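You operate a simulated robot arm through the tools that you are given. There is no shell and no other tool. Be economical: measure what you need, move in short steps, check, and stop when the job is done.

The job below is to be done with a simulated robot arm. You get a single attempt, and the scene is never put back.

## Task
Screw both loose legs tight into the table grill.
Fine: each leg goes in the hole of its colour.

The check looks at the end state, three seconds after you hand in, the way a careful person would. Anything else that was tipped, shoved, dropped, spilled or broken makes it a failure.

## Robot
A 6-joint arm with a two-finger parallel gripper, fixed in place. Base frame: the origin is at the foot of the arm, x ahead of it, y to its left, z up; the work surface is at about z = 900. Readings come in mm, degrees, newtons and seconds.
With the tool pointing down near the work surface it reaches from about 140 to 740 mm from the base axis. Its first joint turns from -166.0 to 166.0 degrees. Payload 3.91 kg.
The tool frame sits at the grasp point between the pads (the TCP): z along the fingers, y along the line on which they close. The tips reach 30 mm beyond it. The gripper opens to 110 mm. The fingers are 20 mm wide and 10 mm thick; the gripper's body (48 by 112 mm) begins 55 mm behind the TCP.
Orientation is that of the tool frame in the base frame, as a unit quaternion [w, x, y, z]. With the fingers straight down and closing along the base's y, the tool's x points along the base's -x, its y along +y and its z along -z.

## Interface
- The arm moves only by the tool move_arm. Its argument "rows" is a list of rows, each a list of 7 numbers: the turn, a rotation vector about the base's x, y, z in units of 180 degrees (1.0 is 180 degrees), then the shift along the base's x, y, z in units of 300 mm (1.0 is 300 mm), then the finger opening in mm, from 0 to 110. In form: [[wx, wy, wz, x, y, z, hand], ...]. A call has 1 to 8 rows; each row is the pose to reach, as a shift and turn from the pose commanded when the call began. A call with a number of a shift or a turn outside -1 to 1 is refused whole. A row lasts 0.2 s, in which the tool goes at most 50 mm and 8.6 degrees; a call with a longer step from one row to the next is refused whole, and so is a gripper value outside its range. Where a pose cannot be reached the arm comes as near as it can. A force on the tool above 50 N (or 10 N above the force at the start of the call, whichever is more), or a blocked arm, ends the call early, and 0.2 s more pass. Each finger travels about 45 mm/s and halts on what it meets, pressing with about 44 N; the grip force reading is that of the motor and also rises with nothing between the fingers. The clock runs only during rows and for 0.2 s after the last one: add rows that repeat a pose to give the fingers time. The reply holds the time, the measured pose of the TCP, the force on the tool along the base axes, the opening and the grip force, in the units named above and with some noise, with the torque about the TCP (base axes, N m) and any sound that the robot's microphone picked up.
- Cameras (640 x 400 px; columns grow to the right, rows downward): "scene" is fixed at [60.1, 496.7, 1574]; the picture's right is [-0.56, -0.83, 0.00], its down [-0.52, 0.35, -0.78] and it looks along [0.65, -0.43, -0.63] (base axes); focal length 364 px, centre (320, 200). "wrist" rides on the gripper at [71, 22, -107] in the tool frame; the picture's right is [-0.29, 0.96, 0.00], its down [-0.76, -0.23, -0.61] and it looks along [-0.58, -0.18, 0.79] (tool axes); focal length 243 px, centre (320, 200). There is no depth. A picture from a camera that has moved, and an enlarged one, comes with that camera's place and axes in the base frame and with its lens. The place of the scene camera against the robot may be out by one fixed shift of up to 12 mm in any direction.
- grab_frame(camera): a new picture of that camera. The clock stands still meanwhile.
- move_column(by): slides the trunk up (or, below 0, down) by that many mm; the arm rides with it, the base frame stays. It gives what a move gives, with no picture.
- zoom(camera, box): a new picture of the part [left, top, right, bottom] of that camera's present view, enlarged. The clock stands still meanwhile.
- close_job(): hands the job in; it is judged then, once.

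Go step by step. Nothing tells you positions but the pictures and the camera data: compare them with the known pose of the tool, close in by small moves and look again before you grip or let go. The budget is 120 turns and 84 pictures, counting those below and the enlarged ones. Unless the task says otherwise, let go and move clear before handing in, and close with one line.

The tools are called after "Emit:" by a JSON object that holds its "method" and its "body". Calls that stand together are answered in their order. move_arm: Moves the arm, as the interface text tells. Its arguments: {"type":"object","properties":{"rows":{"type":"array","items":{"type":"array","items":{"type":"number"}}}},"required":["rows"]} The other tools are called the same way: move_column (by) slides the trunk up or down; grab_frame (camera) takes a picture; zoom (camera, box) takes an enlarged picture of a part of a camera's view; close_job () hands the job in.

At the start:

```text
time: 0.0
ee_pos: [367.5, 176.1, 1288.4]
ee_rot: [0.0, 0.001, 1.0, 0.0]
force: [-0.9, 0.0, 0.7]
ft_torque: [0.0, 0.02, -0.01]
finger_gap: 109.8
grip_force: 0.1
trunk travel left (down, up): [-525.0, 65.0]
```

scene: 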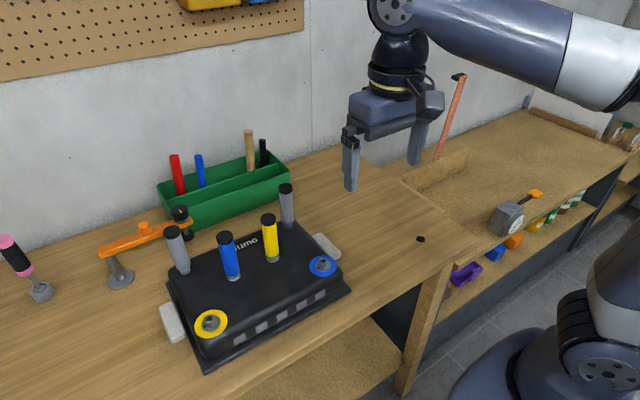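
wrist: 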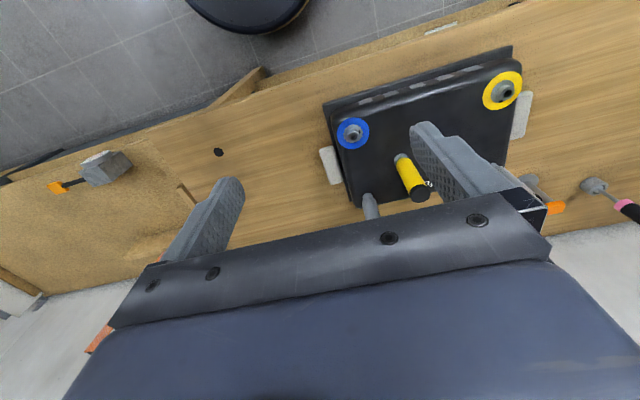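

The grill lies upside down with two grey legs fitted. The blue and yellow legs stand loose on it, and the blue and yellow ringed holes are at the near corners. I'll zoom in to measure.

Emit:
{"method": "zoom", "body": {"camera": "scene", "box": [150, 170, 360, 370]}}

Emit:
{"method": "zoom", "body": {"camera": "wrist", "box": [310, 30, 550, 230]}}

```text
2.00 times, centred on (255, 270) of scene
camera zoom: at [60.1, 496.7, 1574.0], right [-0.56, -0.83, 0.0], down [-0.52, 0.35, -0.78], along [0.65, -0.43, -0.63], focal length 729 px, centre (450, 60)
```

zoom: 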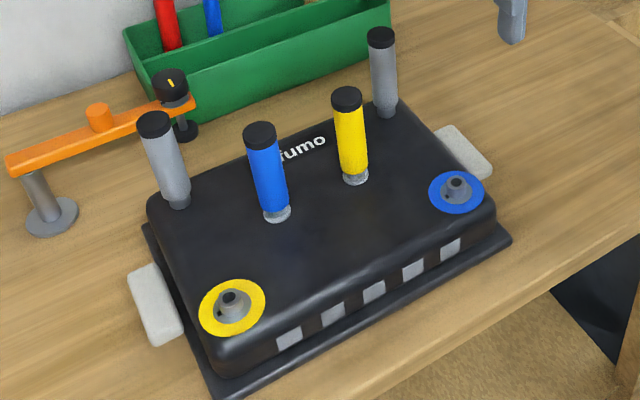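

```text
2.00 times, centred on (430, 130) of wrist
camera zoom: at [297.4, 197.8, 1395.0], right [0.29, 0.96, 0.0], down [0.76, -0.23, 0.61], along [0.58, -0.18, -0.79], focal length 485 px, centre (100, 340)
```

zoom: 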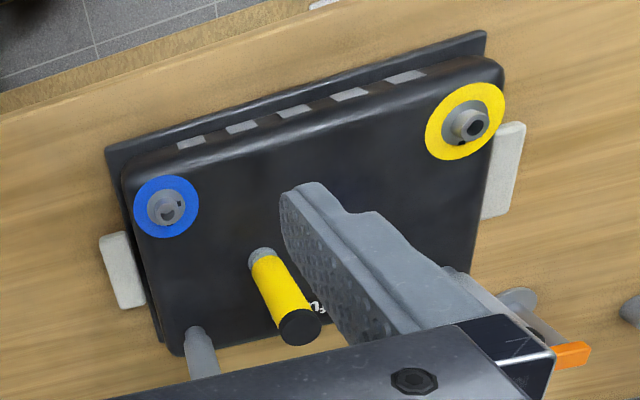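

By triangulation, the blue hole is near (479, 204) and the yellow hole near (478, 452), both at z of about 978. The yellow leg is near (560, 283) and the blue near (560, 373), with tops at about z 1085. I'll look closer at the bosses and leg ends.

Emit:
{"method": "zoom", "body": {"camera": "scene", "box": [210, 210, 290, 285]}}

Emit:
{"method": "zoom", "body": {"camera": "scene", "box": [185, 245, 345, 345]}}

Emit:
{"method": "zoom", "body": {"camera": "wrist", "box": [330, 60, 540, 210]}}

```text
5.33 times, centred on (250, 248) of scene
camera zoom: at [60.1, 496.7, 1574.0], right [-0.56, -0.83, 0.0], down [-0.52, 0.35, -0.78], along [0.65, -0.43, -0.63], focal length 1944 px, centre (693, -53)
```

zoom: 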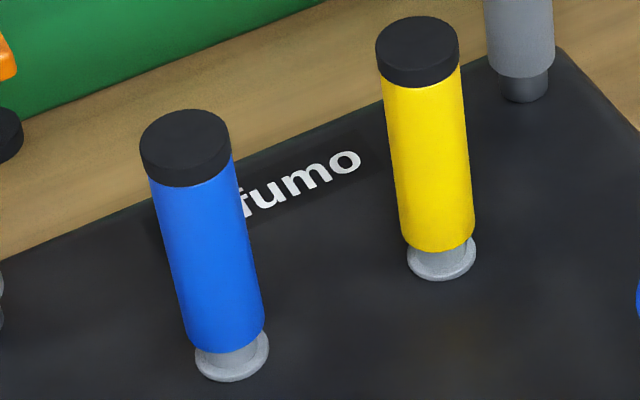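

```text
4.00 times, centred on (265, 295) of scene
camera zoom: at [60.1, 496.7, 1574.0], right [-0.56, -0.83, 0.0], down [-0.52, 0.35, -0.78], along [0.65, -0.43, -0.63], focal length 1458 px, centre (540, -180)
```

zoom: 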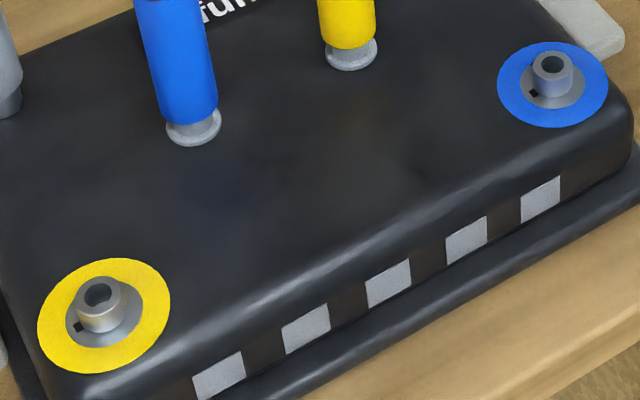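

```text
2.67 times, centred on (435, 135) of wrist
camera zoom: at [297.4, 197.8, 1395.0], right [0.29, 0.96, 0.0], down [0.76, -0.23, 0.61], along [0.58, -0.18, -0.79], focal length 647 px, centre (13, 373)
```

zoom: 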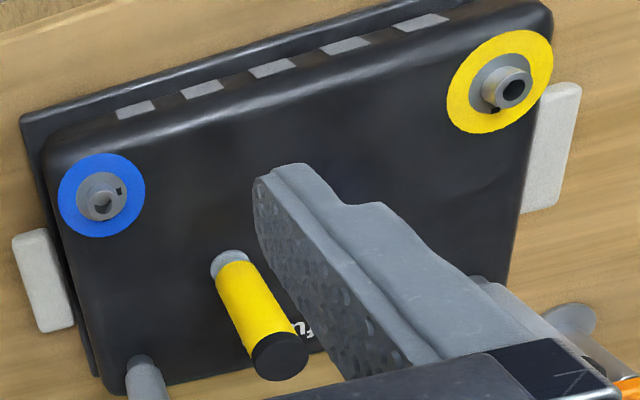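

The loose legs have a silver end that goes in or on the bosses. I'll move above the yellow leg and check alignment.

Emit:
{"method": "move_arm", "body": {"rows": [[0, 0, 0, 0.107, 0.0595, -0.06, 90], [0, 0, 0, 0.214, 0.119, -0.12, 80], [0, 0, 0, 0.321, 0.1785, -0.18, 70], [0, 0, 0, 0.428, 0.238, -0.24, 60], [0, 0, 0, 0.535, 0.2975, -0.3, 60], [0, 0, 0, 0.642, 0.357, -0.361, 60], [0, 0, 0, 0.642, 0.357, -0.361, 60]]}}

Emit:
{"method": "grab_frame", "body": {"camera": "wrist"}}

Emit:
{"method": "grab_frame", "body": {"camera": "scene"}}

```text
time: 1.6
ee_pos: [559.4, 282.8, 1180.2]
ee_rot: [0.0, 0.0, 1.0, 0.001]
force: [-0.9, -0.2, 0.4]
ft_torque: [-0.03, 0.02, 0.0]
finger_gap: 60.2
grip_force: 0.0
trunk travel left (down, up): [-525.0, 65.0]
```

```text
76 pictures are left
camera wrist: at [488.8, 304.2, 1285.2], right [0.29, 0.96, 0.0], down [0.76, -0.23, 0.61], along [0.58, -0.18, -0.79], focal length 243 px, centre (320, 200)
```

wrist: 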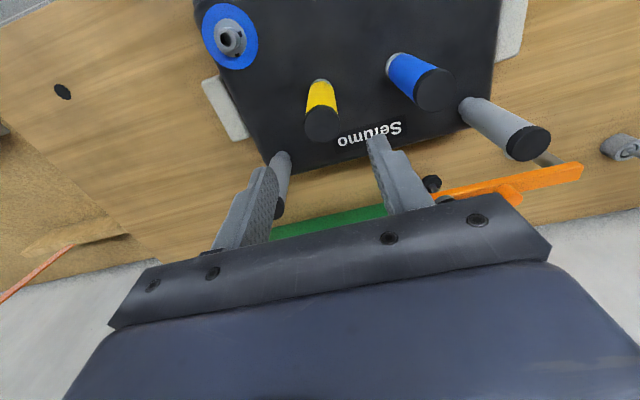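

```text
75 pictures are left
```

scene: 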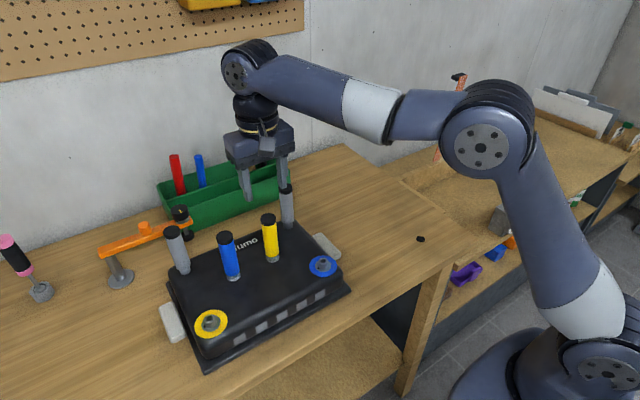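

The yellow leg's top reads (561, 283), right under the tool, and the blue is at about (560, 375). I'll descend and grip the yellow.

Emit:
{"method": "move_arm", "body": {"rows": [[0, 0, 0, 0.002, 0, -0.1, 60], [0, 0, 0, 0.003, 0.001, -0.2, 60], [0, 0, 0, 0.003, 0.001, -0.3, 60], [0, 0, 0, 0.003, 0.001, -0.38, 60], [0, 0, 0, 0.003, 0.001, -0.45, 60], [0, 0, 0, 0.003, 0.001, -0.45, 60]]}}

Emit:
{"method": "grab_frame", "body": {"camera": "wrist"}}

Emit:
{"method": "zoom", "body": {"camera": "scene", "box": [200, 130, 340, 290]}}

```text
time: 3.0
ee_pos: [559.3, 286.7, 1042.0]
ee_rot: [0.001, 0.0, 1.0, 0.001]
force: [0.7, -0.5, -0.7]
ft_torque: [-0.01, 0.03, -0.05]
finger_gap: 59.9
grip_force: 0.1
trunk travel left (down, up): [-525.0, 65.0]
```

```text
74 pictures are left
camera wrist: at [488.8, 307.9, 1148.6], right [0.29, 0.96, 0.0], down [0.76, -0.23, 0.61], along [0.58, -0.18, -0.79], focal length 243 px, centre (320, 200)
```

wrist: 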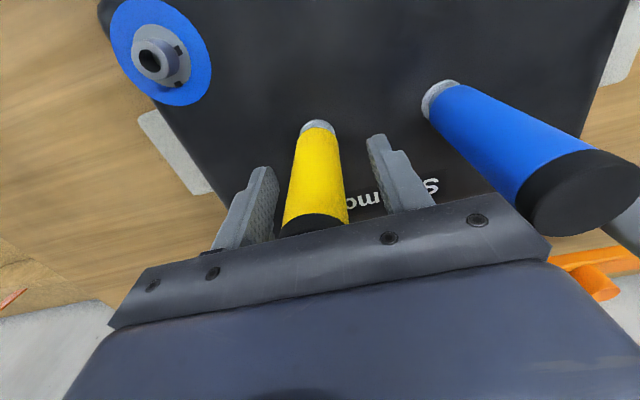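

```text
2.50 times, centred on (270, 210) of scene
camera zoom: at [60.1, 496.7, 1574.0], right [-0.56, -0.83, 0.0], down [-0.52, 0.35, -0.78], along [0.65, -0.43, -0.63], focal length 911 px, centre (445, 175)
```

zoom: 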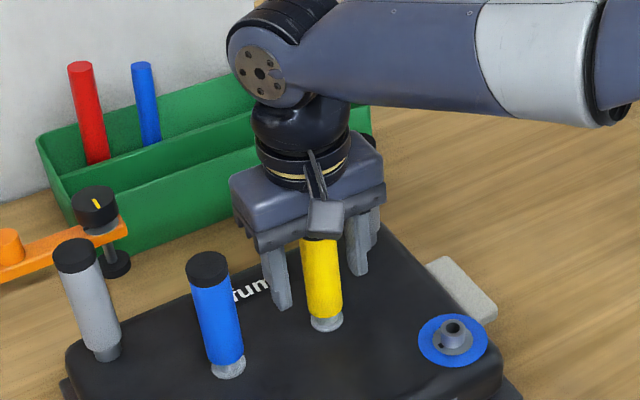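

The leg projects within about 2 mm of the TCP, so the grip is well centred. I'll close the fingers.

Emit:
{"method": "move_arm", "body": {"rows": [[0, 0, 0, 0, 0, 0, 45], [0, 0, 0, 0, 0, 0, 36], [0, 0, 0, 0, 0, 0, 25], [0, 0, 0, 0, 0, 0, 15], [0, 0, 0, 0, 0, 0, 15], [0, 0, 0, 0, 0, 0, 15]]}}

```text
time: 4.4
ee_pos: [558.4, 284.3, 1042.2]
ee_rot: [0.0, 0.001, 1.0, 0.0]
force: [-1.9, -12.2, -0.9]
ft_torque: [-0.56, 0.02, -0.03]
finger_gap: 27.7
grip_force: 43.6
trunk travel left (down, up): [-525.0, 65.0]
```

Gripped at 27.7 mm. I'll lift a little straight up and look.

Emit:
{"method": "move_arm", "body": {"rows": [[0, 0, 0, 0, -0.003, 0.02, 15], [0, 0, 0, 0, -0.003, 0.05, 15], [0, 0, 0, 0, -0.003, 0.1, 15], [0, 0, 0, 0, -0.003, 0.2, 15], [0, 0, 0, 0, -0.003, 0.3, 15], [0, 0, 0, 0, -0.003, 0.4, 15]]}}

Emit:
{"method": "grab_frame", "body": {"camera": "wrist"}}

Emit:
{"method": "zoom", "body": {"camera": "scene", "box": [200, 130, 340, 290]}}

```text
time: 5.8
ee_pos: [561.4, 282.7, 1165.7]
ee_rot: [0.0, 0.0, 1.0, 0.0]
force: [0.1, 0.6, -0.5]
ft_torque: [0.0, 0.0, 0.02]
finger_gap: 27.7
grip_force: 43.9
trunk travel left (down, up): [-525.0, 65.0]
```

```text
72 pictures are left
camera wrist: at [491.2, 303.6, 1272.4], right [0.29, 0.96, 0.0], down [0.76, -0.23, 0.61], along [0.58, -0.18, -0.79], focal length 243 px, centre (320, 200)
```

wrist: 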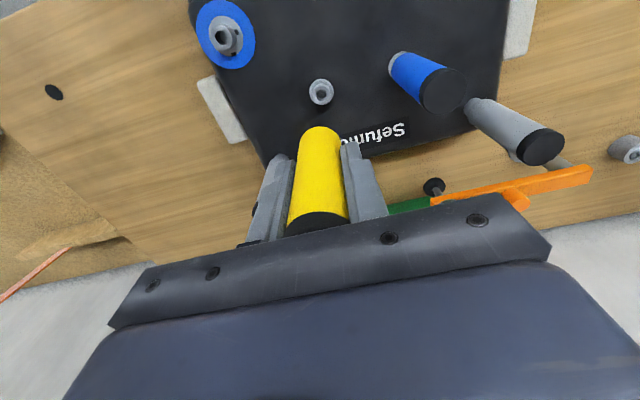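

```text
2.50 times, centred on (270, 210) of scene
camera zoom: at [60.1, 496.7, 1574.0], right [-0.56, -0.83, 0.0], down [-0.52, 0.35, -0.78], along [0.65, -0.43, -0.63], focal length 911 px, centre (445, 175)
```

zoom: 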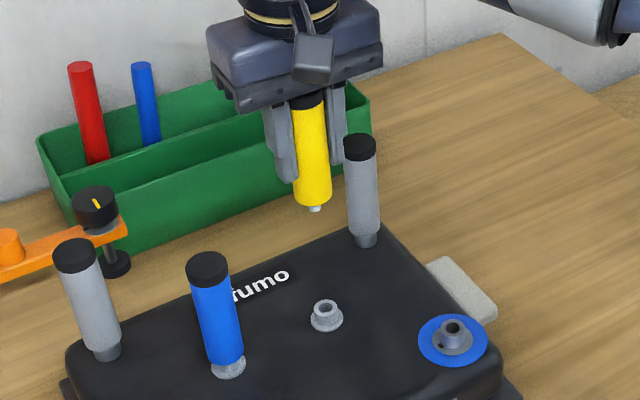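

The leg has a thin stud below, and the holder is left behind. I'll move over the yellow hole at this height, x first to stay clear of the blue leg.

Emit:
{"method": "move_arm", "body": {"rows": [[0, 0, 0, -0.138, 0, 0.03, 15], [0, 0, 0, -0.277, 0.02, 0.03, 15], [0, 0, 0, -0.277, 0.16, 0.03, 15], [0, 0, 0, -0.277, 0.3, 0.03, 15], [0, 0, 0, -0.277, 0.43, 0.03, 15], [0, 0, 0, -0.277, 0.563, 0.03, 15], [0, 0, 0, -0.277, 0.563, 0.03, 15]]}}

Emit:
{"method": "grab_frame", "body": {"camera": "wrist"}}

Emit:
{"method": "zoom", "body": {"camera": "scene", "box": [160, 190, 300, 350]}}

```text
time: 7.4
ee_pos: [476.3, 452.2, 1174.8]
ee_rot: [0.0, 0.0, 1.0, 0.0]
force: [-1.4, -0.7, -1.3]
ft_torque: [0.01, -0.02, -0.05]
finger_gap: 28.0
grip_force: 43.9
trunk travel left (down, up): [-525.0, 65.0]
```

```text
70 pictures are left
camera wrist: at [405.8, 473.0, 1280.0], right [0.29, 0.96, 0.0], down [0.76, -0.23, 0.61], along [0.58, -0.18, -0.79], focal length 243 px, centre (320, 200)
```

wrist: 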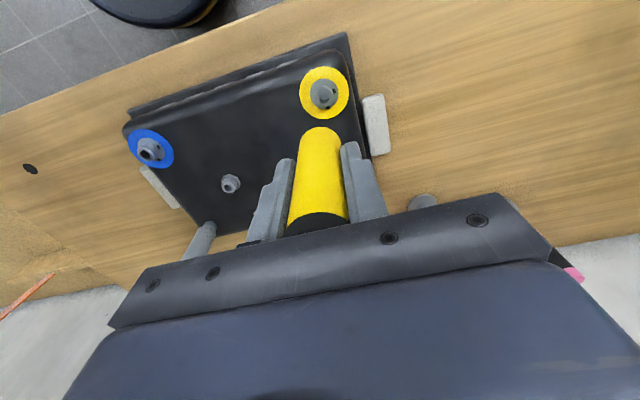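

```text
2.50 times, centred on (230, 270) of scene
camera zoom: at [60.1, 496.7, 1574.0], right [-0.56, -0.83, 0.0], down [-0.52, 0.35, -0.78], along [0.65, -0.43, -0.63], focal length 911 px, centre (545, 25)
```

zoom: 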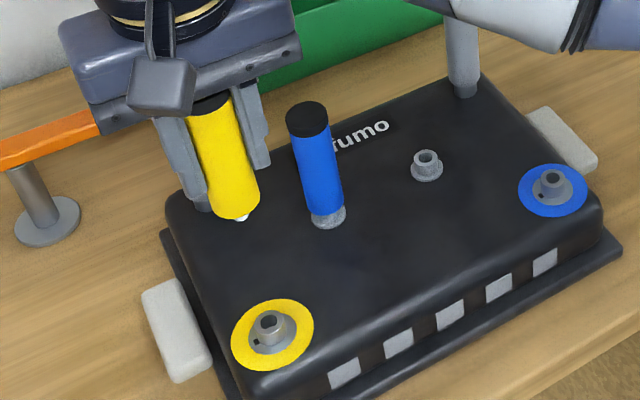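

Emit:
{"method": "zoom", "body": {"camera": "wrist", "box": [290, 60, 370, 110]}}

Emit:
{"method": "zoom", "body": {"camera": "scene", "box": [195, 250, 275, 350]}}

Emit:
{"method": "zoom", "body": {"camera": "scene", "box": [190, 220, 270, 320]}}

```text
8.00 times, centred on (330, 85) of wrist
camera zoom: at [405.8, 473.0, 1280.0], right [0.29, 0.96, 0.0], down [0.76, -0.23, 0.61], along [0.58, -0.18, -0.79], focal length 1941 px, centre (240, 1120)
```

zoom: 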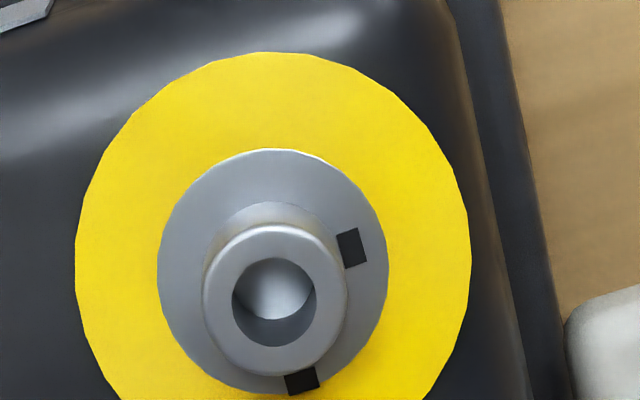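

```text
4.00 times, centred on (235, 300) of scene
camera zoom: at [60.1, 496.7, 1574.0], right [-0.56, -0.83, 0.0], down [-0.52, 0.35, -0.78], along [0.65, -0.43, -0.63], focal length 1458 px, centre (660, -200)
```

zoom: 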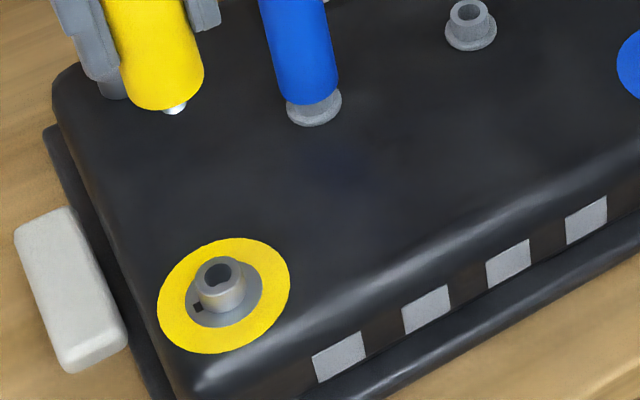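

```text
4.00 times, centred on (230, 270) of scene
camera zoom: at [60.1, 496.7, 1574.0], right [-0.56, -0.83, 0.0], down [-0.52, 0.35, -0.78], along [0.65, -0.43, -0.63], focal length 1458 px, centre (680, -80)
```

zoom: 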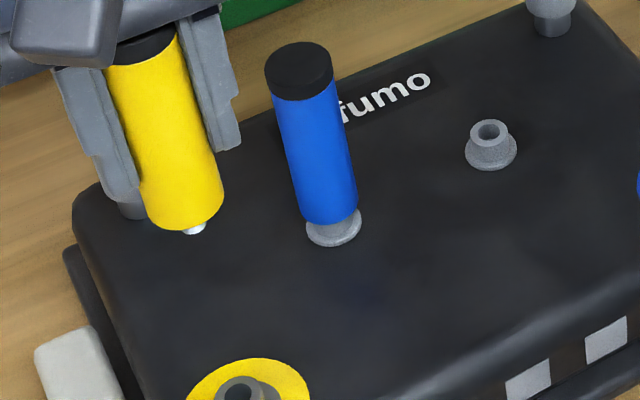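

The boss reads about 8 mm further in x and 4 mm further in y than the leg axis. I'll apply that and descend 70 mm, then check again.

Emit:
{"method": "move_arm", "body": {"rows": [[0, 0, 0, 0.02, 0.01, -0.06, 15], [0, 0, 0, 0.027, 0.013, -0.12, 15], [0, 0, 0, 0.027, 0.013, -0.18, 15], [0, 0, 0, 0.027, 0.013, -0.233, 15], [0, 0, 0, 0.027, 0.013, -0.233, 15]]}}

Emit:
{"method": "grab_frame", "body": {"camera": "wrist"}}

Emit:
{"method": "zoom", "body": {"camera": "scene", "box": [170, 240, 250, 340]}}

```text
time: 8.6
ee_pos: [486.6, 453.6, 1101.1]
ee_rot: [0.0, 0.0, 1.0, 0.0]
force: [0.7, -0.2, -1.2]
ft_torque: [0.01, -0.02, 0.01]
finger_gap: 27.8
grip_force: 43.6
trunk travel left (down, up): [-525.0, 65.0]
```

```text
65 pictures are left
camera wrist: at [415.9, 475.6, 1208.1], right [0.29, 0.96, 0.0], down [0.76, -0.23, 0.61], along [0.58, -0.18, -0.79], focal length 243 px, centre (320, 200)
```

wrist: 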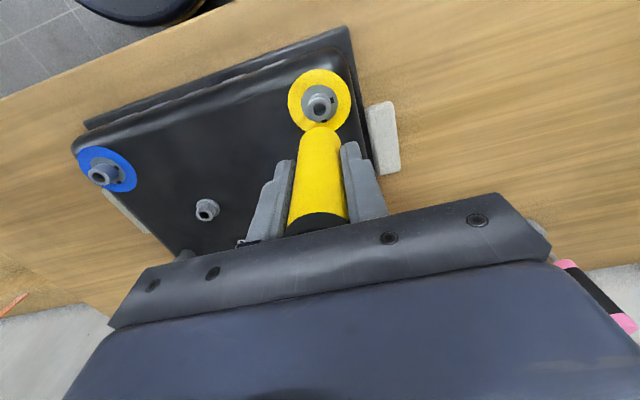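

```text
4.00 times, centred on (210, 290) of scene
camera zoom: at [60.1, 496.7, 1574.0], right [-0.56, -0.83, 0.0], down [-0.52, 0.35, -0.78], along [0.65, -0.43, -0.63], focal length 1458 px, centre (760, -160)
```

zoom: 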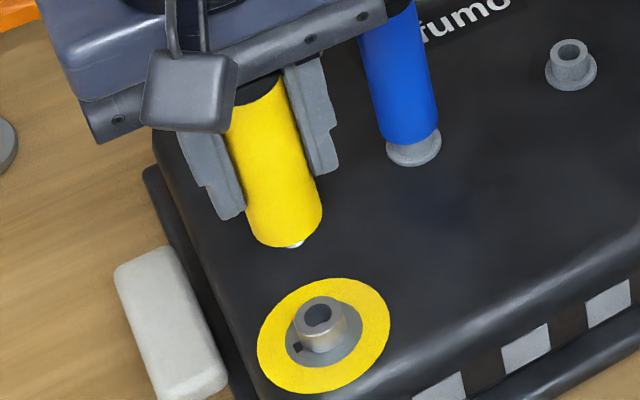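

In the scene view the leg's axis lines up laterally with the boss to within about 1 mm. I'll zoom the wrist view for the other direction.

Emit:
{"method": "zoom", "body": {"camera": "wrist", "box": [270, 60, 390, 135]}}

```text
5.33 times, centred on (330, 98) of wrist
camera zoom: at [415.9, 475.6, 1208.1], right [0.29, 0.96, 0.0], down [0.76, -0.23, 0.61], along [0.58, -0.18, -0.79], focal length 1294 px, centre (267, 747)
```

zoom: 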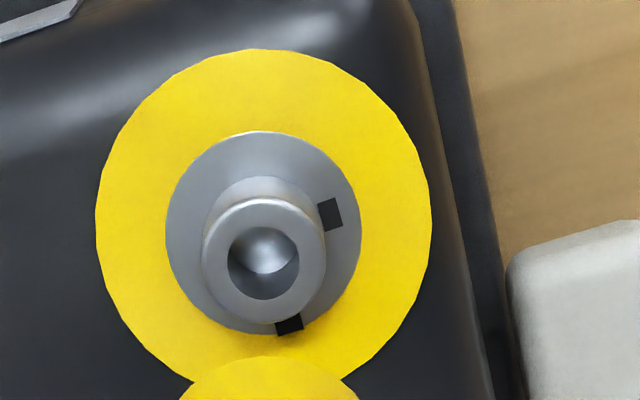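

Emit:
{"method": "zoom", "body": {"camera": "scene", "box": [185, 260, 265, 310]}}

```text
8.00 times, centred on (225, 285) of scene
camera zoom: at [60.1, 496.7, 1574.0], right [-0.56, -0.83, 0.0], down [-0.52, 0.35, -0.78], along [0.65, -0.43, -0.63], focal length 2916 px, centre (1080, -480)
```

zoom: 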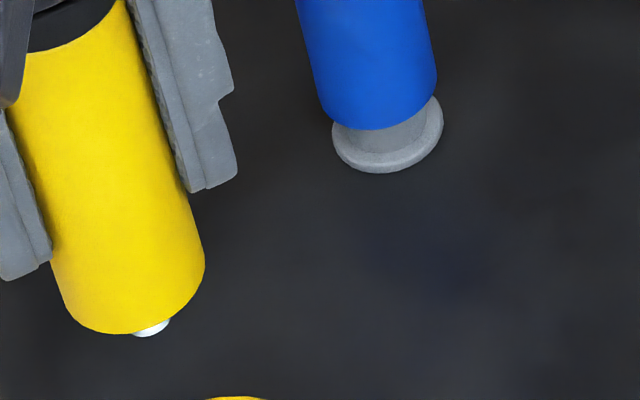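

To resolve the remaining direction, I'll turn the gripper +90° about z. The wrist camera will then view from the side, and this also winds up room for clockwise screwing.

Emit:
{"method": "move_arm", "body": {"rows": [[0, 0, 0.045, 0, 0, 0, 15], [0, 0, 0.09, 0, 0, 0, 15], [0, 0, 0.135, 0, 0, 0, 15], [0, 0, 0.18, 0, 0, 0, 15], [0, 0, 0.225, 0, 0, 0, 15], [0, 0, 0.27, 0, 0, 0, 15]]}}

Emit:
{"method": "move_arm", "body": {"rows": [[0, 0, 0.045, 0, 0, 0, 15], [0, 0, 0.09, 0, 0, 0, 15], [0, 0, 0.135, 0, 0, 0, 15], [0, 0, 0.18, 0, 0, 0, 15], [0, 0, 0.23, 0, 0, 0, 15], [0, 0, 0.23, 0, 0, 0, 15]]}}

Emit:
{"method": "grab_frame", "body": {"camera": "wrist"}}

Emit:
{"method": "zoom", "body": {"camera": "scene", "box": [170, 240, 250, 340]}}

```text
time: 10.0
ee_pos: [487.6, 456.1, 1104.6]
ee_rot: [0.0, -0.412, 0.911, -0.001]
force: [0.3, -0.8, -0.2]
ft_torque: [-0.03, 0.01, -0.01]
finger_gap: 27.9
grip_force: 44.0
trunk travel left (down, up): [-525.0, 65.0]
```

```text
refused: row 5 steps farther than a row can; nothing moved
```

```text
61 pictures are left
camera wrist: at [423.9, 416.6, 1210.3], right [-0.53, 0.85, 0.0], down [0.67, 0.42, 0.61], along [0.52, 0.32, -0.79], focal length 243 px, centre (320, 200)
```

wrist: 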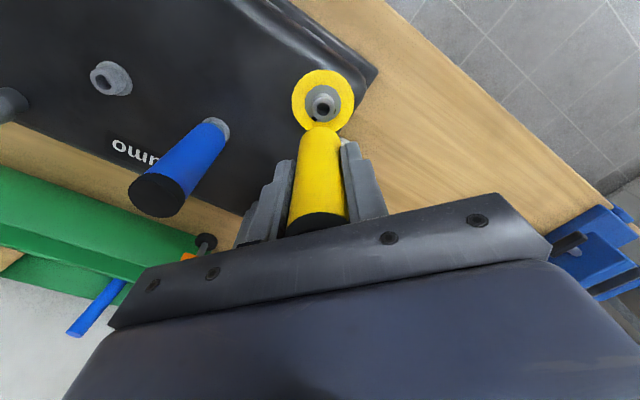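

```text
4.00 times, centred on (210, 290) of scene
camera zoom: at [60.1, 496.7, 1574.0], right [-0.56, -0.83, 0.0], down [-0.52, 0.35, -0.78], along [0.65, -0.43, -0.63], focal length 1458 px, centre (760, -160)
```

zoom: 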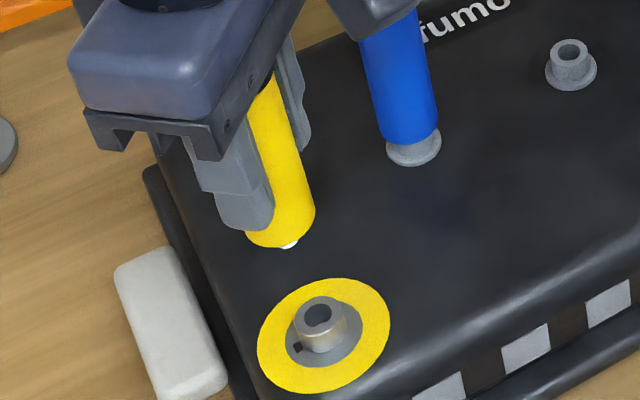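

Emit:
{"method": "move_arm", "body": {"rows": [[0, 0, 0.046, 0, 0, 0, 15], [0, 0, 0.092, 0, 0, 0, 15], [0, 0, 0.138, 0, 0, 0, 15], [0, 0, 0.184, 0, 0, 0, 15], [0, 0, 0.23, 0, 0, 0, 15], [0, 0, 0.23, 0, 0, 0, 15], [0, 0, 0.23, 0, 0, 0, 15]]}}

Emit:
{"method": "zoom", "body": {"camera": "wrist", "box": [270, 60, 390, 135]}}

Emit:
{"method": "zoom", "body": {"camera": "scene", "box": [170, 240, 250, 340]}}

```text
time: 11.6
ee_pos: [486.9, 455.5, 1104.4]
ee_rot: [0.0, 0.707, -0.707, 0.001]
force: [0.2, -0.2, -1.0]
ft_torque: [-0.03, -0.03, 0.0]
finger_gap: 28.1
grip_force: 44.1
trunk travel left (down, up): [-525.0, 65.0]
```

```text
5.33 times, centred on (330, 98) of wrist
camera zoom: at [465.6, 384.4, 1210.5], right [-0.96, 0.29, 0.0], down [0.23, 0.76, 0.61], along [0.18, 0.58, -0.79], focal length 1294 px, centre (267, 747)
```

zoom: 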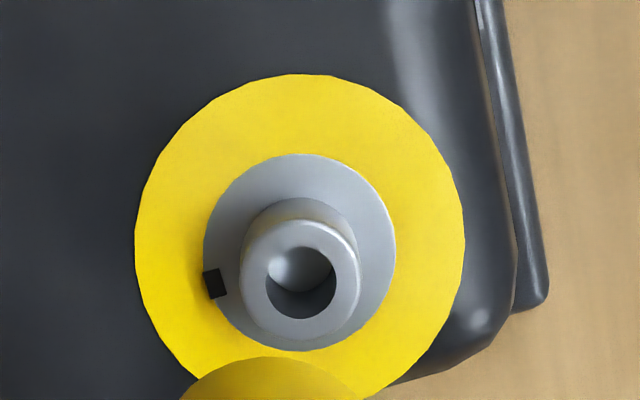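

```text
4.00 times, centred on (210, 290) of scene
camera zoom: at [60.1, 496.7, 1574.0], right [-0.56, -0.83, 0.0], down [-0.52, 0.35, -0.78], along [0.65, -0.43, -0.63], focal length 1458 px, centre (760, -160)
```

zoom: 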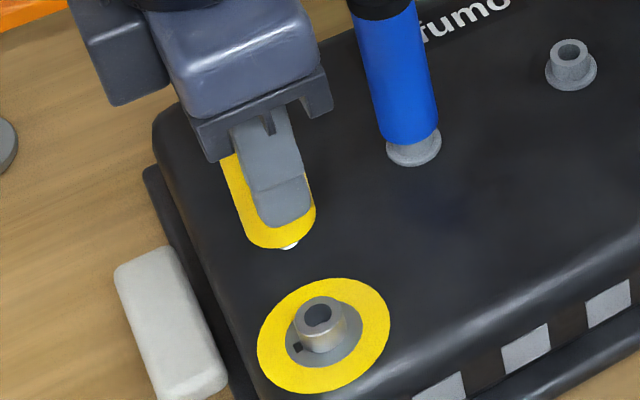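

Combining the views puts the boss at about (480.2, 455, 987), and the leg sits on the TCP axis within about 1 mm. I'll shift by (-6.7, -1.0) and drop 25 mm.

Emit:
{"method": "move_arm", "body": {"rows": [[0, 0, 0, -0.0223, -0.0033, 0, 15], [0, 0, 0, -0.0223, -0.0033, -0.04, 15], [0, 0, 0, -0.0223, -0.0033, -0.083, 15], [0, 0, 0, -0.0223, -0.0033, -0.083, 15], [0, 0, 0, -0.0223, -0.0033, -0.083, 15]]}}

Emit:
{"method": "zoom", "body": {"camera": "wrist", "box": [270, 60, 390, 135]}}

Emit:
{"method": "zoom", "body": {"camera": "scene", "box": [170, 270, 250, 320]}}

```text
time: 12.8
ee_pos: [480.3, 453.3, 1078.1]
ee_rot: [-0.001, 0.707, -0.707, 0.0]
force: [0.7, -0.2, -0.8]
ft_torque: [0.0, 0.01, -0.02]
finger_gap: 27.9
grip_force: 44.0
trunk travel left (down, up): [-525.0, 65.0]
```

```text
5.33 times, centred on (330, 98) of wrist
camera zoom: at [459.0, 383.5, 1185.4], right [-0.96, 0.29, 0.0], down [0.23, 0.76, 0.61], along [0.18, 0.58, -0.79], focal length 1294 px, centre (267, 747)
```

zoom: 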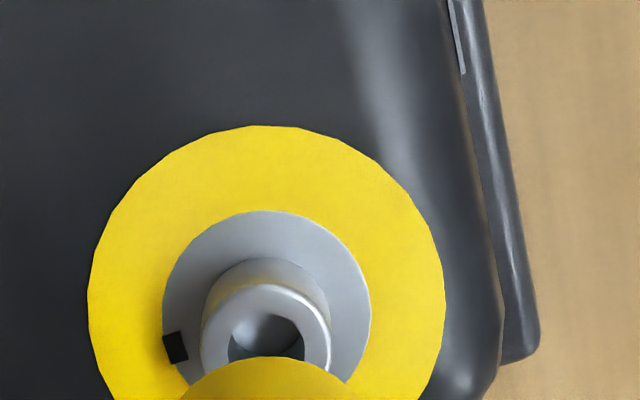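

```text
8.00 times, centred on (210, 295) of scene
camera zoom: at [60.1, 496.7, 1574.0], right [-0.56, -0.83, 0.0], down [-0.52, 0.35, -0.78], along [0.65, -0.43, -0.63], focal length 2916 px, centre (1200, -560)
```

zoom: 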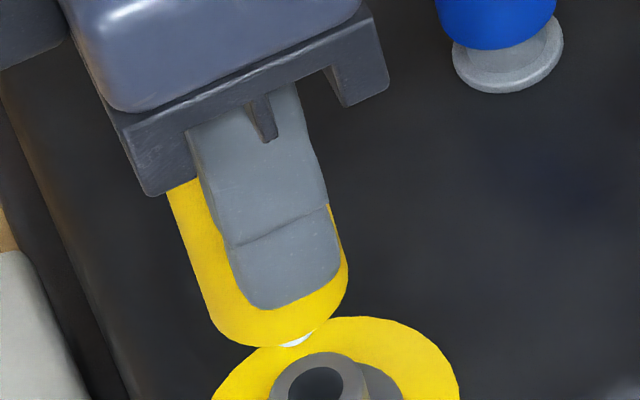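

Both views agree that the leg needs about 1.5 mm more in -y. I'll correct that and descend 11 mm.

Emit:
{"method": "move_arm", "body": {"rows": [[0, 0, 0, -0.0003, -0.005, -0.01, 15], [0, 0, 0, -0.0003, -0.005, -0.025, 15], [0, 0, 0, -0.0003, -0.005, -0.037, 15], [0, 0, 0, -0.0003, -0.005, -0.037, 15], [0, 0, 0, -0.0003, -0.005, -0.037, 15]]}}

Emit:
{"method": "zoom", "body": {"camera": "scene", "box": [170, 280, 250, 330]}}

Emit:
{"method": "zoom", "body": {"camera": "wrist", "box": [270, 70, 390, 145]}}

```text
time: 14.0
ee_pos: [480.2, 452.2, 1066.7]
ee_rot: [0.0, 0.707, -0.707, 0.0]
force: [0.3, 0.2, 0.0]
ft_torque: [0.04, 0.02, 0.0]
finger_gap: 27.9
grip_force: 44.0
trunk travel left (down, up): [-525.0, 65.0]
```

```text
8.00 times, centred on (210, 305) of scene
camera zoom: at [60.1, 496.7, 1574.0], right [-0.56, -0.83, 0.0], down [-0.52, 0.35, -0.78], along [0.65, -0.43, -0.63], focal length 2916 px, centre (1200, -640)
```

zoom: 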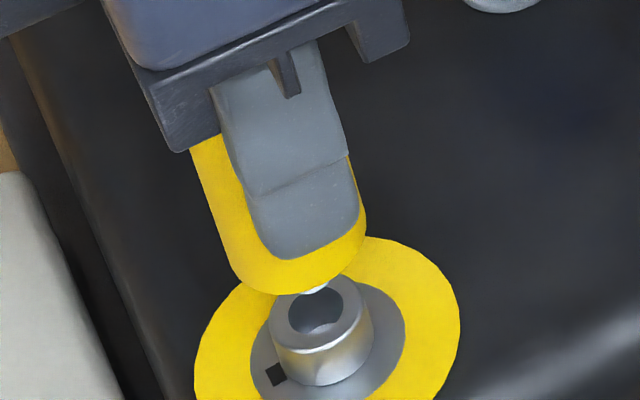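

```text
5.33 times, centred on (330, 108) of wrist
camera zoom: at [458.6, 381.7, 1174.0], right [-0.96, 0.29, 0.0], down [0.23, 0.76, 0.61], along [0.18, 0.58, -0.79], focal length 1294 px, centre (267, 693)
```

zoom: 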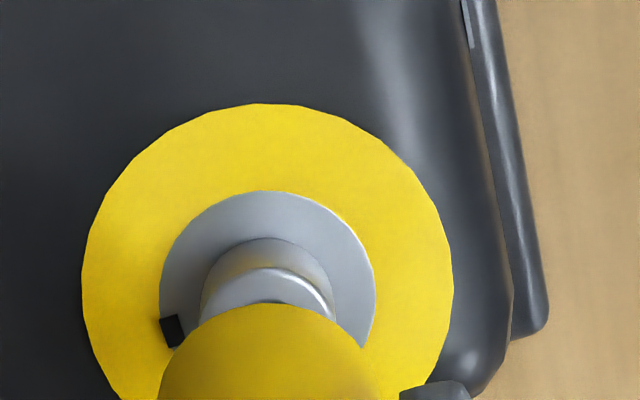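

The stud is now aligned with the hole in both views, about 6–7 mm above it. I'll descend slowly to feel the entry.

Emit:
{"method": "move_arm", "body": {"rows": [[0, 0, 0, 0, 0, -0.01, 15], [0, 0, 0, 0, 0, -0.02, 15], [0, 0, 0, 0, 0, -0.025, 15], [0, 0, 0, 0, 0, -0.03, 15], [0, 0, 0, 0, 0, -0.035, 15], [0, 0, 0, 0, 0, -0.04, 15], [0, 0, 0, 0, 0, -0.045, 15], [0, 0, 0, 0, 0, -0.05, 15]]}}

Emit:
{"method": "zoom", "body": {"camera": "scene", "box": [170, 280, 250, 330]}}

```text
time: 15.8
ee_pos: [481.1, 453.3, 1052.9]
ee_rot: [-0.001, 0.707, -0.707, 0.0]
force: [0.0, -0.4, -1.1]
ft_torque: [-0.02, 0.02, -0.03]
finger_gap: 27.9
grip_force: 44.4
trunk travel left (down, up): [-525.0, 65.0]
```

```text
8.00 times, centred on (210, 305) of scene
camera zoom: at [60.1, 496.7, 1574.0], right [-0.56, -0.83, 0.0], down [-0.52, 0.35, -0.78], along [0.65, -0.43, -0.63], focal length 2916 px, centre (1200, -640)
```

zoom: 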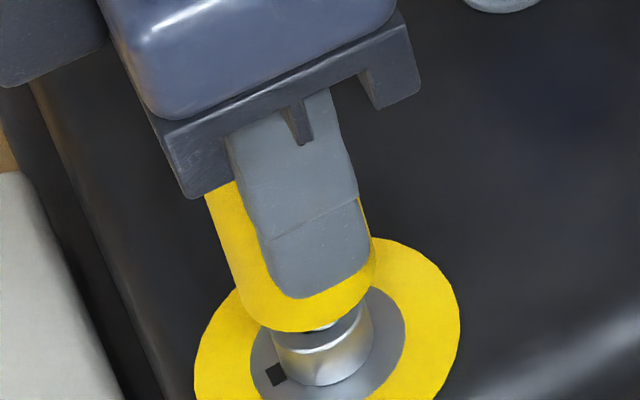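

Emit:
{"method": "move_arm", "body": {"rows": [[0, 0, 0, 0, 0, -0.005, 15], [0, 0, 0, 0, 0, -0.01, 15], [0, 0, 0, 0, 0, -0.015, 15], [0, 0, 0, 0, 0, -0.02, 15], [0, 0, 0, 0, 0, -0.025, 15], [0, 0, 0, 0, 0, -0.03, 15], [0, 0, 0, 0, 0, -0.035, 15], [0, 0, 0, 0, 0, -0.04, 15]]}}

Emit:
{"method": "zoom", "body": {"camera": "scene", "box": [170, 280, 250, 330]}}

```text
time: 17.6
ee_pos: [479.2, 453.1, 1044.8]
ee_rot: [0.002, -0.707, 0.707, 0.001]
force: [7.8, 8.5, 15.6]
ft_torque: [0.13, -0.05, -0.03]
finger_gap: 28.2
grip_force: 44.2
trunk travel left (down, up): [-525.0, 65.0]
```

```text
8.00 times, centred on (210, 305) of scene
camera zoom: at [60.1, 496.7, 1574.0], right [-0.56, -0.83, 0.0], down [-0.52, 0.35, -0.78], along [0.65, -0.43, -0.63], focal length 2916 px, centre (1200, -640)
```

zoom: 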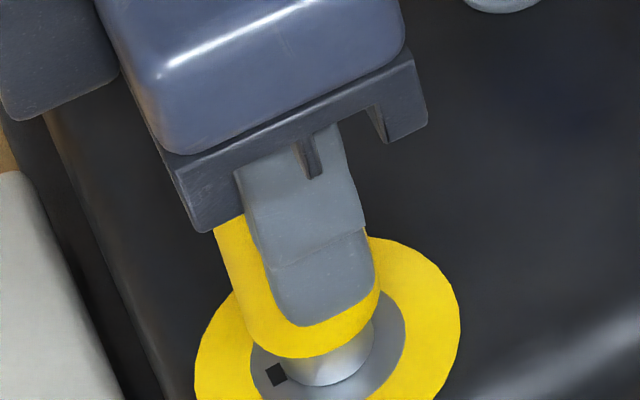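

Contact: about 16 N up with some side force, so the stud is in the hole against its thread or wall. I'll ease toward the side force and begin turning clockwise under light pressure.

Emit:
{"method": "move_arm", "body": {"rows": [[0, 0, 0, 0.003, 0.003, 0, 15], [0, 0, -0.045, 0.004, 0.004, 0, 15], [0, 0, -0.09, 0.004, 0.004, 0, 15], [0, 0, -0.135, 0.004, 0.004, 0, 15], [0, 0, -0.18, 0.004, 0.004, -0.001, 15], [0, 0, -0.225, 0.004, 0.004, -0.002, 15], [0, 0, -0.27, 0.004, 0.004, -0.003, 15], [0, 0, -0.315, 0.004, 0.004, -0.004, 15]]}}

```text
time: 19.4
ee_pos: [479.2, 454.5, 1040.8]
ee_rot: [0.001, -0.285, 0.958, -0.001]
force: [-5.6, 4.5, 22.7]
ft_torque: [0.02, 0.48, 0.03]
finger_gap: 28.0
grip_force: 44.2
trunk travel left (down, up): [-525.0, 65.0]
```

Emit:
{"method": "move_arm", "body": {"rows": [[0, 0, -0.045, -0.002, 0.001, 0, 15], [0, 0, -0.09, -0.002, 0.001, -0.001, 15], [0, 0, -0.135, -0.002, 0.001, -0.002, 15], [0, 0, -0.18, -0.002, 0.001, -0.003, 15], [0, 0, -0.225, -0.002, 0.001, -0.004, 15], [0, 0, -0.27, -0.002, 0.001, -0.005, 15], [0, 0, -0.315, -0.002, 0.001, -0.006, 15]]}}

Emit:
{"method": "zoom", "body": {"camera": "scene", "box": [170, 270, 250, 320]}}

Emit:
{"method": "grab_frame", "body": {"camera": "wrist"}}

```text
time: 21.0
ee_pos: [479.7, 454.8, 1037.5]
ee_rot: [-0.001, 0.205, 0.979, -0.001]
force: [-2.4, 12.9, 11.5]
ft_torque: [0.85, -0.07, 0.42]
finger_gap: 29.0
grip_force: 44.1
trunk travel left (down, up): [-525.0, 65.0]
```

```text
8.00 times, centred on (210, 295) of scene
camera zoom: at [60.1, 496.7, 1574.0], right [-0.56, -0.83, 0.0], down [-0.52, 0.35, -0.78], along [0.65, -0.43, -0.63], focal length 2916 px, centre (1200, -560)
```

zoom: 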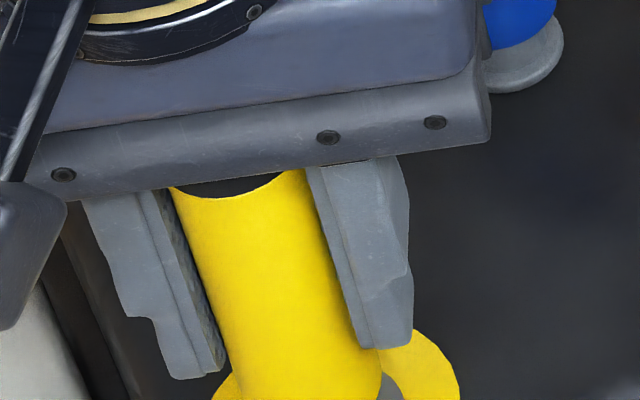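

```text
50 pictures are left
camera wrist: at [423.2, 503.7, 1143.7], right [0.65, 0.76, 0.0], down [0.61, -0.51, 0.61], along [0.46, -0.39, -0.79], focal length 243 px, centre (320, 200)
```

wrist: 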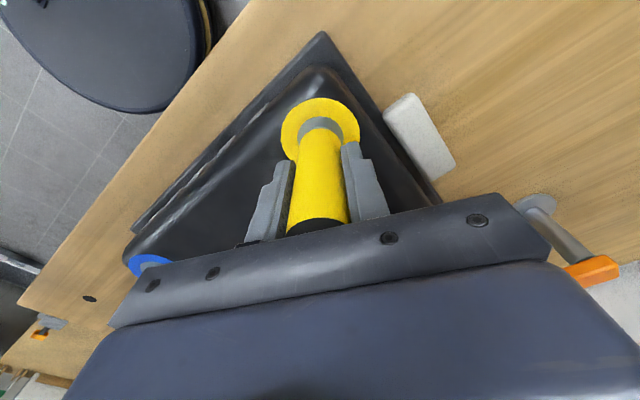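

The leg is sinking (1044.8 to 1037.5) as it turns and torque is appearing, so the thread seems engaged. I'll continue.

Emit:
{"method": "move_arm", "body": {"rows": [[0, 0, -0.045, 0, 0.002, -0.001, 15], [0, 0, -0.09, 0, 0.002, -0.002, 15], [0, 0, -0.135, 0, 0.002, -0.003, 15], [0, 0, -0.18, 0, 0.002, -0.004, 15], [0, 0, -0.225, 0, 0.002, -0.005, 15], [0, 0, -0.27, 0, 0.002, -0.006, 15], [0, 0, -0.315, 0, 0.002, -0.007, 15]]}}

Emit:
{"method": "zoom", "body": {"camera": "scene", "box": [170, 260, 270, 340]}}

```text
time: 22.6
ee_pos: [479.9, 455.2, 1037.3]
ee_rot: [0.0, 0.643, 0.765, 0.0]
force: [-2.3, -1.2, 2.2]
ft_torque: [-0.08, 0.04, 0.89]
finger_gap: 28.3
grip_force: 44.2
trunk travel left (down, up): [-525.0, 65.0]
```

```text
5.00 times, centred on (220, 300) of scene
camera zoom: at [60.1, 496.7, 1574.0], right [-0.56, -0.83, 0.0], down [-0.52, 0.35, -0.78], along [0.65, -0.43, -0.63], focal length 1822 px, centre (820, -300)
```

zoom: 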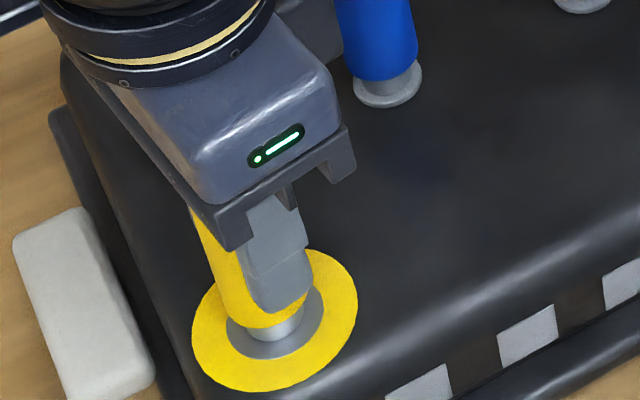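

Emit:
{"method": "move_arm", "body": {"rows": [[0, 0, -0.045, 0, 0, -0.001, 15], [0, 0, -0.09, 0, 0, -0.002, 15], [0, 0, -0.135, 0, 0, -0.003, 15], [0, 0, -0.18, 0, 0, -0.004, 15], [0, 0, -0.225, 0, 0, -0.005, 15], [0, 0, -0.27, 0, 0, -0.006, 15], [0, 0, -0.315, 0, 0, -0.007, 15]]}}

```text
time: 24.2
ee_pos: [480.4, 454.0, 1034.4]
ee_rot: [-0.003, 0.889, 0.459, -0.001]
force: [-5.8, 2.4, 0.5]
ft_torque: [0.11, 0.02, 0.13]
finger_gap: 28.6
grip_force: 44.2
out of reach, approached as far as the arm can: row 6, 7
trunk travel left (down, up): [-525.0, 65.0]
```

The wrist limit is reached at about -125° and the leg has gone further in. I'll release, check it stays up, then turn back to regrip.

Emit:
{"method": "move_arm", "body": {"rows": [[0, 0, 0.0, 0, 0, 0, 35], [0, 0, 0, 0, 0, 0, 45], [0, 0, 0, 0, 0, 0, 54], [0, 0, 0, 0, 0, 0, 54]]}}

Emit:
{"method": "grab_frame", "body": {"camera": "wrist"}}

Emit:
{"method": "zoom", "body": {"camera": "scene", "box": [150, 220, 290, 340]}}

```text
time: 25.2
ee_pos: [481.2, 454.2, 1034.0]
ee_rot: [-0.001, 0.889, 0.458, -0.001]
force: [0.2, -0.1, 0.0]
ft_torque: [0.06, -0.01, 0.03]
finger_gap: 54.0
grip_force: 0.1
trunk travel left (down, up): [-525.0, 65.0]
```

```text
48 pictures are left
camera wrist: at [541.6, 499.7, 1141.2], right [0.61, -0.79, 0.0], down [-0.63, -0.49, 0.61], along [-0.48, -0.37, -0.79], focal length 243 px, centre (320, 200)
```

wrist: 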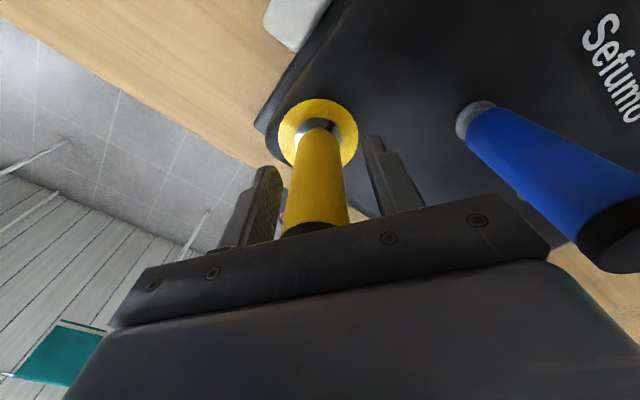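

```text
3.33 times, centred on (220, 280) of scene
camera zoom: at [60.1, 496.7, 1574.0], right [-0.56, -0.83, 0.0], down [-0.52, 0.35, -0.78], along [0.65, -0.43, -0.63], focal length 1215 px, centre (653, -67)
```

zoom: 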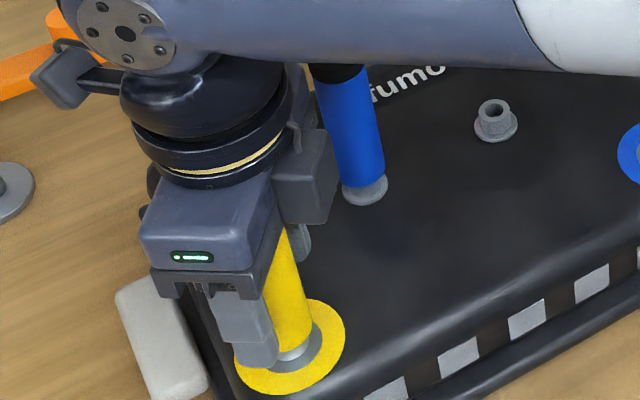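

The leg stands straight. I'll turn back with the fingers open.

Emit:
{"method": "move_arm", "body": {"rows": [[0, 0, 0.046, 0, 0, 0, 54], [0, 0, 0.092, 0, 0, 0, 54], [0, 0, 0.138, 0, 0, 0, 54], [0, 0, 0.184, 0, 0, 0, 54], [0, 0, 0.23, 0, 0, 0, 54], [0, 0, 0.276, 0, 0, 0, 54], [0, 0, 0.322, 0, 0, 0, 54], [0, 0, 0.368, 0, 0, 0, 54]]}}

Emit:
{"method": "move_arm", "body": {"rows": [[0, 0, 0.046, 0, 0, 0, 54], [0, 0, 0.092, 0, 0, 0, 54], [0, 0, 0.138, 0, 0, 0, 54], [0, 0, 0.184, 0, 0, 0, 54], [0, 0, 0.23, 0, 0, 0, 54], [0, 0, 0.276, 0, 0, 0, 54], [0, 0, 0.322, 0, 0, 0, 54], [0, 0, 0.368, 0, 0, 0, 54]]}}

Emit:
{"method": "move_arm", "body": {"rows": [[0, 0, 0.046, 0, 0, 0, 54], [0, 0, 0.092, 0, 0, 0, 54], [0, 0, 0.138, 0, 0, 0, 54], [0, 0, 0.184, 0, 0, 0, 54], [0, 0, 0.23, 0, 0, 0, 54], [0, 0, 0.276, 0, 0, 0, 54], [0, 0, 0.322, 0, 0, 0, 54], [0, 0, 0.368, 0, 0, 0, 54]]}}

Emit:
{"method": "move_arm", "body": {"rows": [[0, 0, 0.046, 0, 0, 0, 54], [0, 0, 0.092, 0, 0, 0, 54], [0, 0, 0.138, 0, 0, 0, 54], [0, 0, 0.184, 0, 0, 0, 54], [0, 0, 0.184, 0, 0, 0, 54]]}}

```text
time: 27.0
ee_pos: [479.3, 455.5, 1036.0]
ee_rot: [-0.001, 0.493, 0.87, -0.001]
force: [-0.5, -1.4, -0.1]
ft_torque: [-0.01, 0.01, 0.02]
finger_gap: 54.2
grip_force: 0.0
trunk travel left (down, up): [-525.0, 65.0]
```

```text
time: 28.8
ee_pos: [480.8, 454.0, 1034.3]
ee_rot: [0.001, -0.063, 0.998, -0.003]
force: [-0.1, 0.7, -0.2]
ft_torque: [-0.02, 0.01, 0.02]
finger_gap: 54.0
grip_force: 0.1
trunk travel left (down, up): [-525.0, 65.0]
```

```text
time: 30.6
ee_pos: [480.2, 455.1, 1034.8]
ee_rot: [0.001, -0.598, 0.802, -0.003]
force: [0.1, -0.3, -1.0]
ft_torque: [-0.04, -0.01, 0.02]
finger_gap: 53.9
grip_force: 0.1
trunk travel left (down, up): [-525.0, 65.0]
```

```text
time: 31.8
ee_pos: [478.7, 454.7, 1034.5]
ee_rot: [-0.002, 0.802, -0.598, 0.001]
force: [0.1, 0.2, 0.2]
ft_torque: [-0.04, 0.0, -0.02]
finger_gap: 53.9
grip_force: 0.0
trunk travel left (down, up): [-525.0, 65.0]
```

Emit:
{"method": "move_arm", "body": {"rows": [[0, 0, 0.046, 0, 0, 0, 54], [0, 0, 0.092, 0, 0, 0, 54], [0, 0, 0.138, 0, 0, 0, 54], [0, 0, 0.184, 0, 0, 0, 54], [0, 0, 0.23, 0, 0, 0, 54], [0, 0, 0.276, 0, 0, 0, 54], [0, 0, 0.322, 0, 0, 0, 54], [0, 0, 0.368, 0, 0, 0, 54]]}}

Emit:
{"method": "grab_frame", "body": {"camera": "wrist"}}

```text
time: 33.6
ee_pos: [480.0, 454.7, 1034.6]
ee_rot: [-0.003, 0.998, -0.063, 0.0]
force: [-0.5, -0.6, 0.0]
ft_torque: [0.0, 0.02, 0.01]
finger_gap: 54.0
grip_force: 0.1
trunk travel left (down, up): [-525.0, 65.0]
```

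```text
46 pictures are left
camera wrist: at [548.6, 424.5, 1140.0], right [-0.41, -0.91, 0.0], down [-0.73, 0.32, 0.61], along [-0.55, 0.25, -0.79], focal length 243 px, centre (320, 200)
```

wrist: 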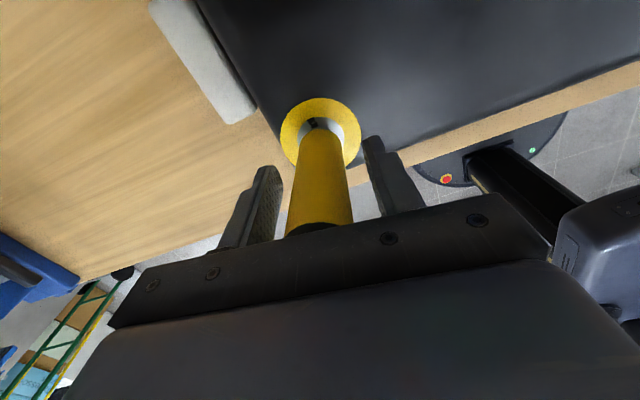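

The leg is centred between the pads. I'll regrip and turn clockwise again.

Emit:
{"method": "move_arm", "body": {"rows": [[0, 0, 0, 0, 0, 0, 40], [0, 0, 0, 0, 0, 0, 30], [0, 0, 0, 0, 0, 0, 15], [0, 0, 0, 0, 0, 0, 15], [0, 0, 0, 0, 0, 0, 15]]}}

Emit:
{"method": "move_arm", "body": {"rows": [[0, 0, -0.046, 0, 0, -0.001, 15], [0, 0, -0.092, 0, 0, -0.002, 15], [0, 0, -0.138, 0, 0, -0.003, 15], [0, 0, -0.184, 0, 0, -0.004, 15], [0, 0, -0.23, 0, 0, -0.005, 15], [0, 0, -0.276, 0, 0, -0.006, 15], [0, 0, -0.322, 0, 0, -0.007, 15], [0, 0, -0.368, 0, 0, -0.008, 15]]}}

```text
time: 34.8
ee_pos: [479.9, 455.4, 1033.9]
ee_rot: [-0.002, 0.998, -0.063, 0.0]
force: [-0.8, -2.7, 0.5]
ft_torque: [-0.38, 0.02, 0.22]
finger_gap: 27.8
grip_force: 43.5
trunk travel left (down, up): [-525.0, 65.0]
```

```text
time: 36.6
ee_pos: [478.6, 454.8, 1033.6]
ee_rot: [-0.002, 0.799, -0.601, 0.001]
force: [-3.6, -1.2, 3.9]
ft_torque: [-0.39, 0.43, 0.04]
finger_gap: 28.2
grip_force: 44.4
trunk travel left (down, up): [-525.0, 65.0]
```

Emit:
{"method": "move_arm", "body": {"rows": [[0, 0, -0.046, 0, 0, -0.001, 15], [0, 0, -0.092, 0, 0, -0.002, 15], [0, 0, -0.138, 0, 0, -0.003, 15], [0, 0, -0.184, 0, 0, -0.004, 15], [0, 0, -0.23, 0, 0, -0.005, 15], [0, 0, -0.276, 0, 0, -0.006, 15], [0, 0, -0.322, 0, 0, -0.007, 15], [0, 0, -0.368, 0, 0, -0.008, 15]]}}

Emit:
{"method": "zoom", "body": {"camera": "scene", "box": [170, 260, 270, 340]}}

```text
time: 38.4
ee_pos: [479.9, 454.8, 1032.0]
ee_rot: [0.001, -0.342, 0.94, -0.001]
force: [-0.8, 3.6, 16.8]
ft_torque: [0.32, 0.63, 0.27]
finger_gap: 28.5
grip_force: 43.8
trunk travel left (down, up): [-525.0, 65.0]
```

```text
5.00 times, centred on (220, 300) of scene
camera zoom: at [60.1, 496.7, 1574.0], right [-0.56, -0.83, 0.0], down [-0.52, 0.35, -0.78], along [0.65, -0.43, -0.63], focal length 1822 px, centre (820, -300)
```

zoom: 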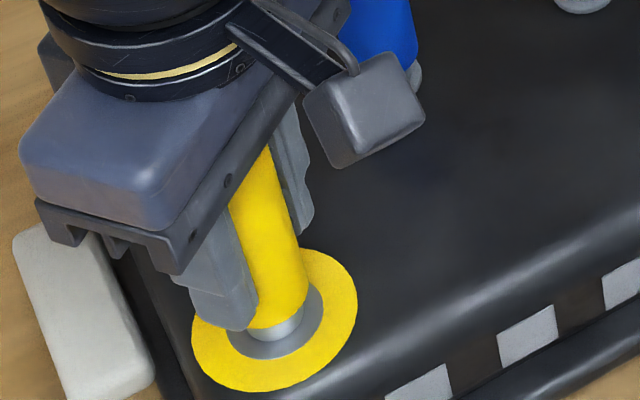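

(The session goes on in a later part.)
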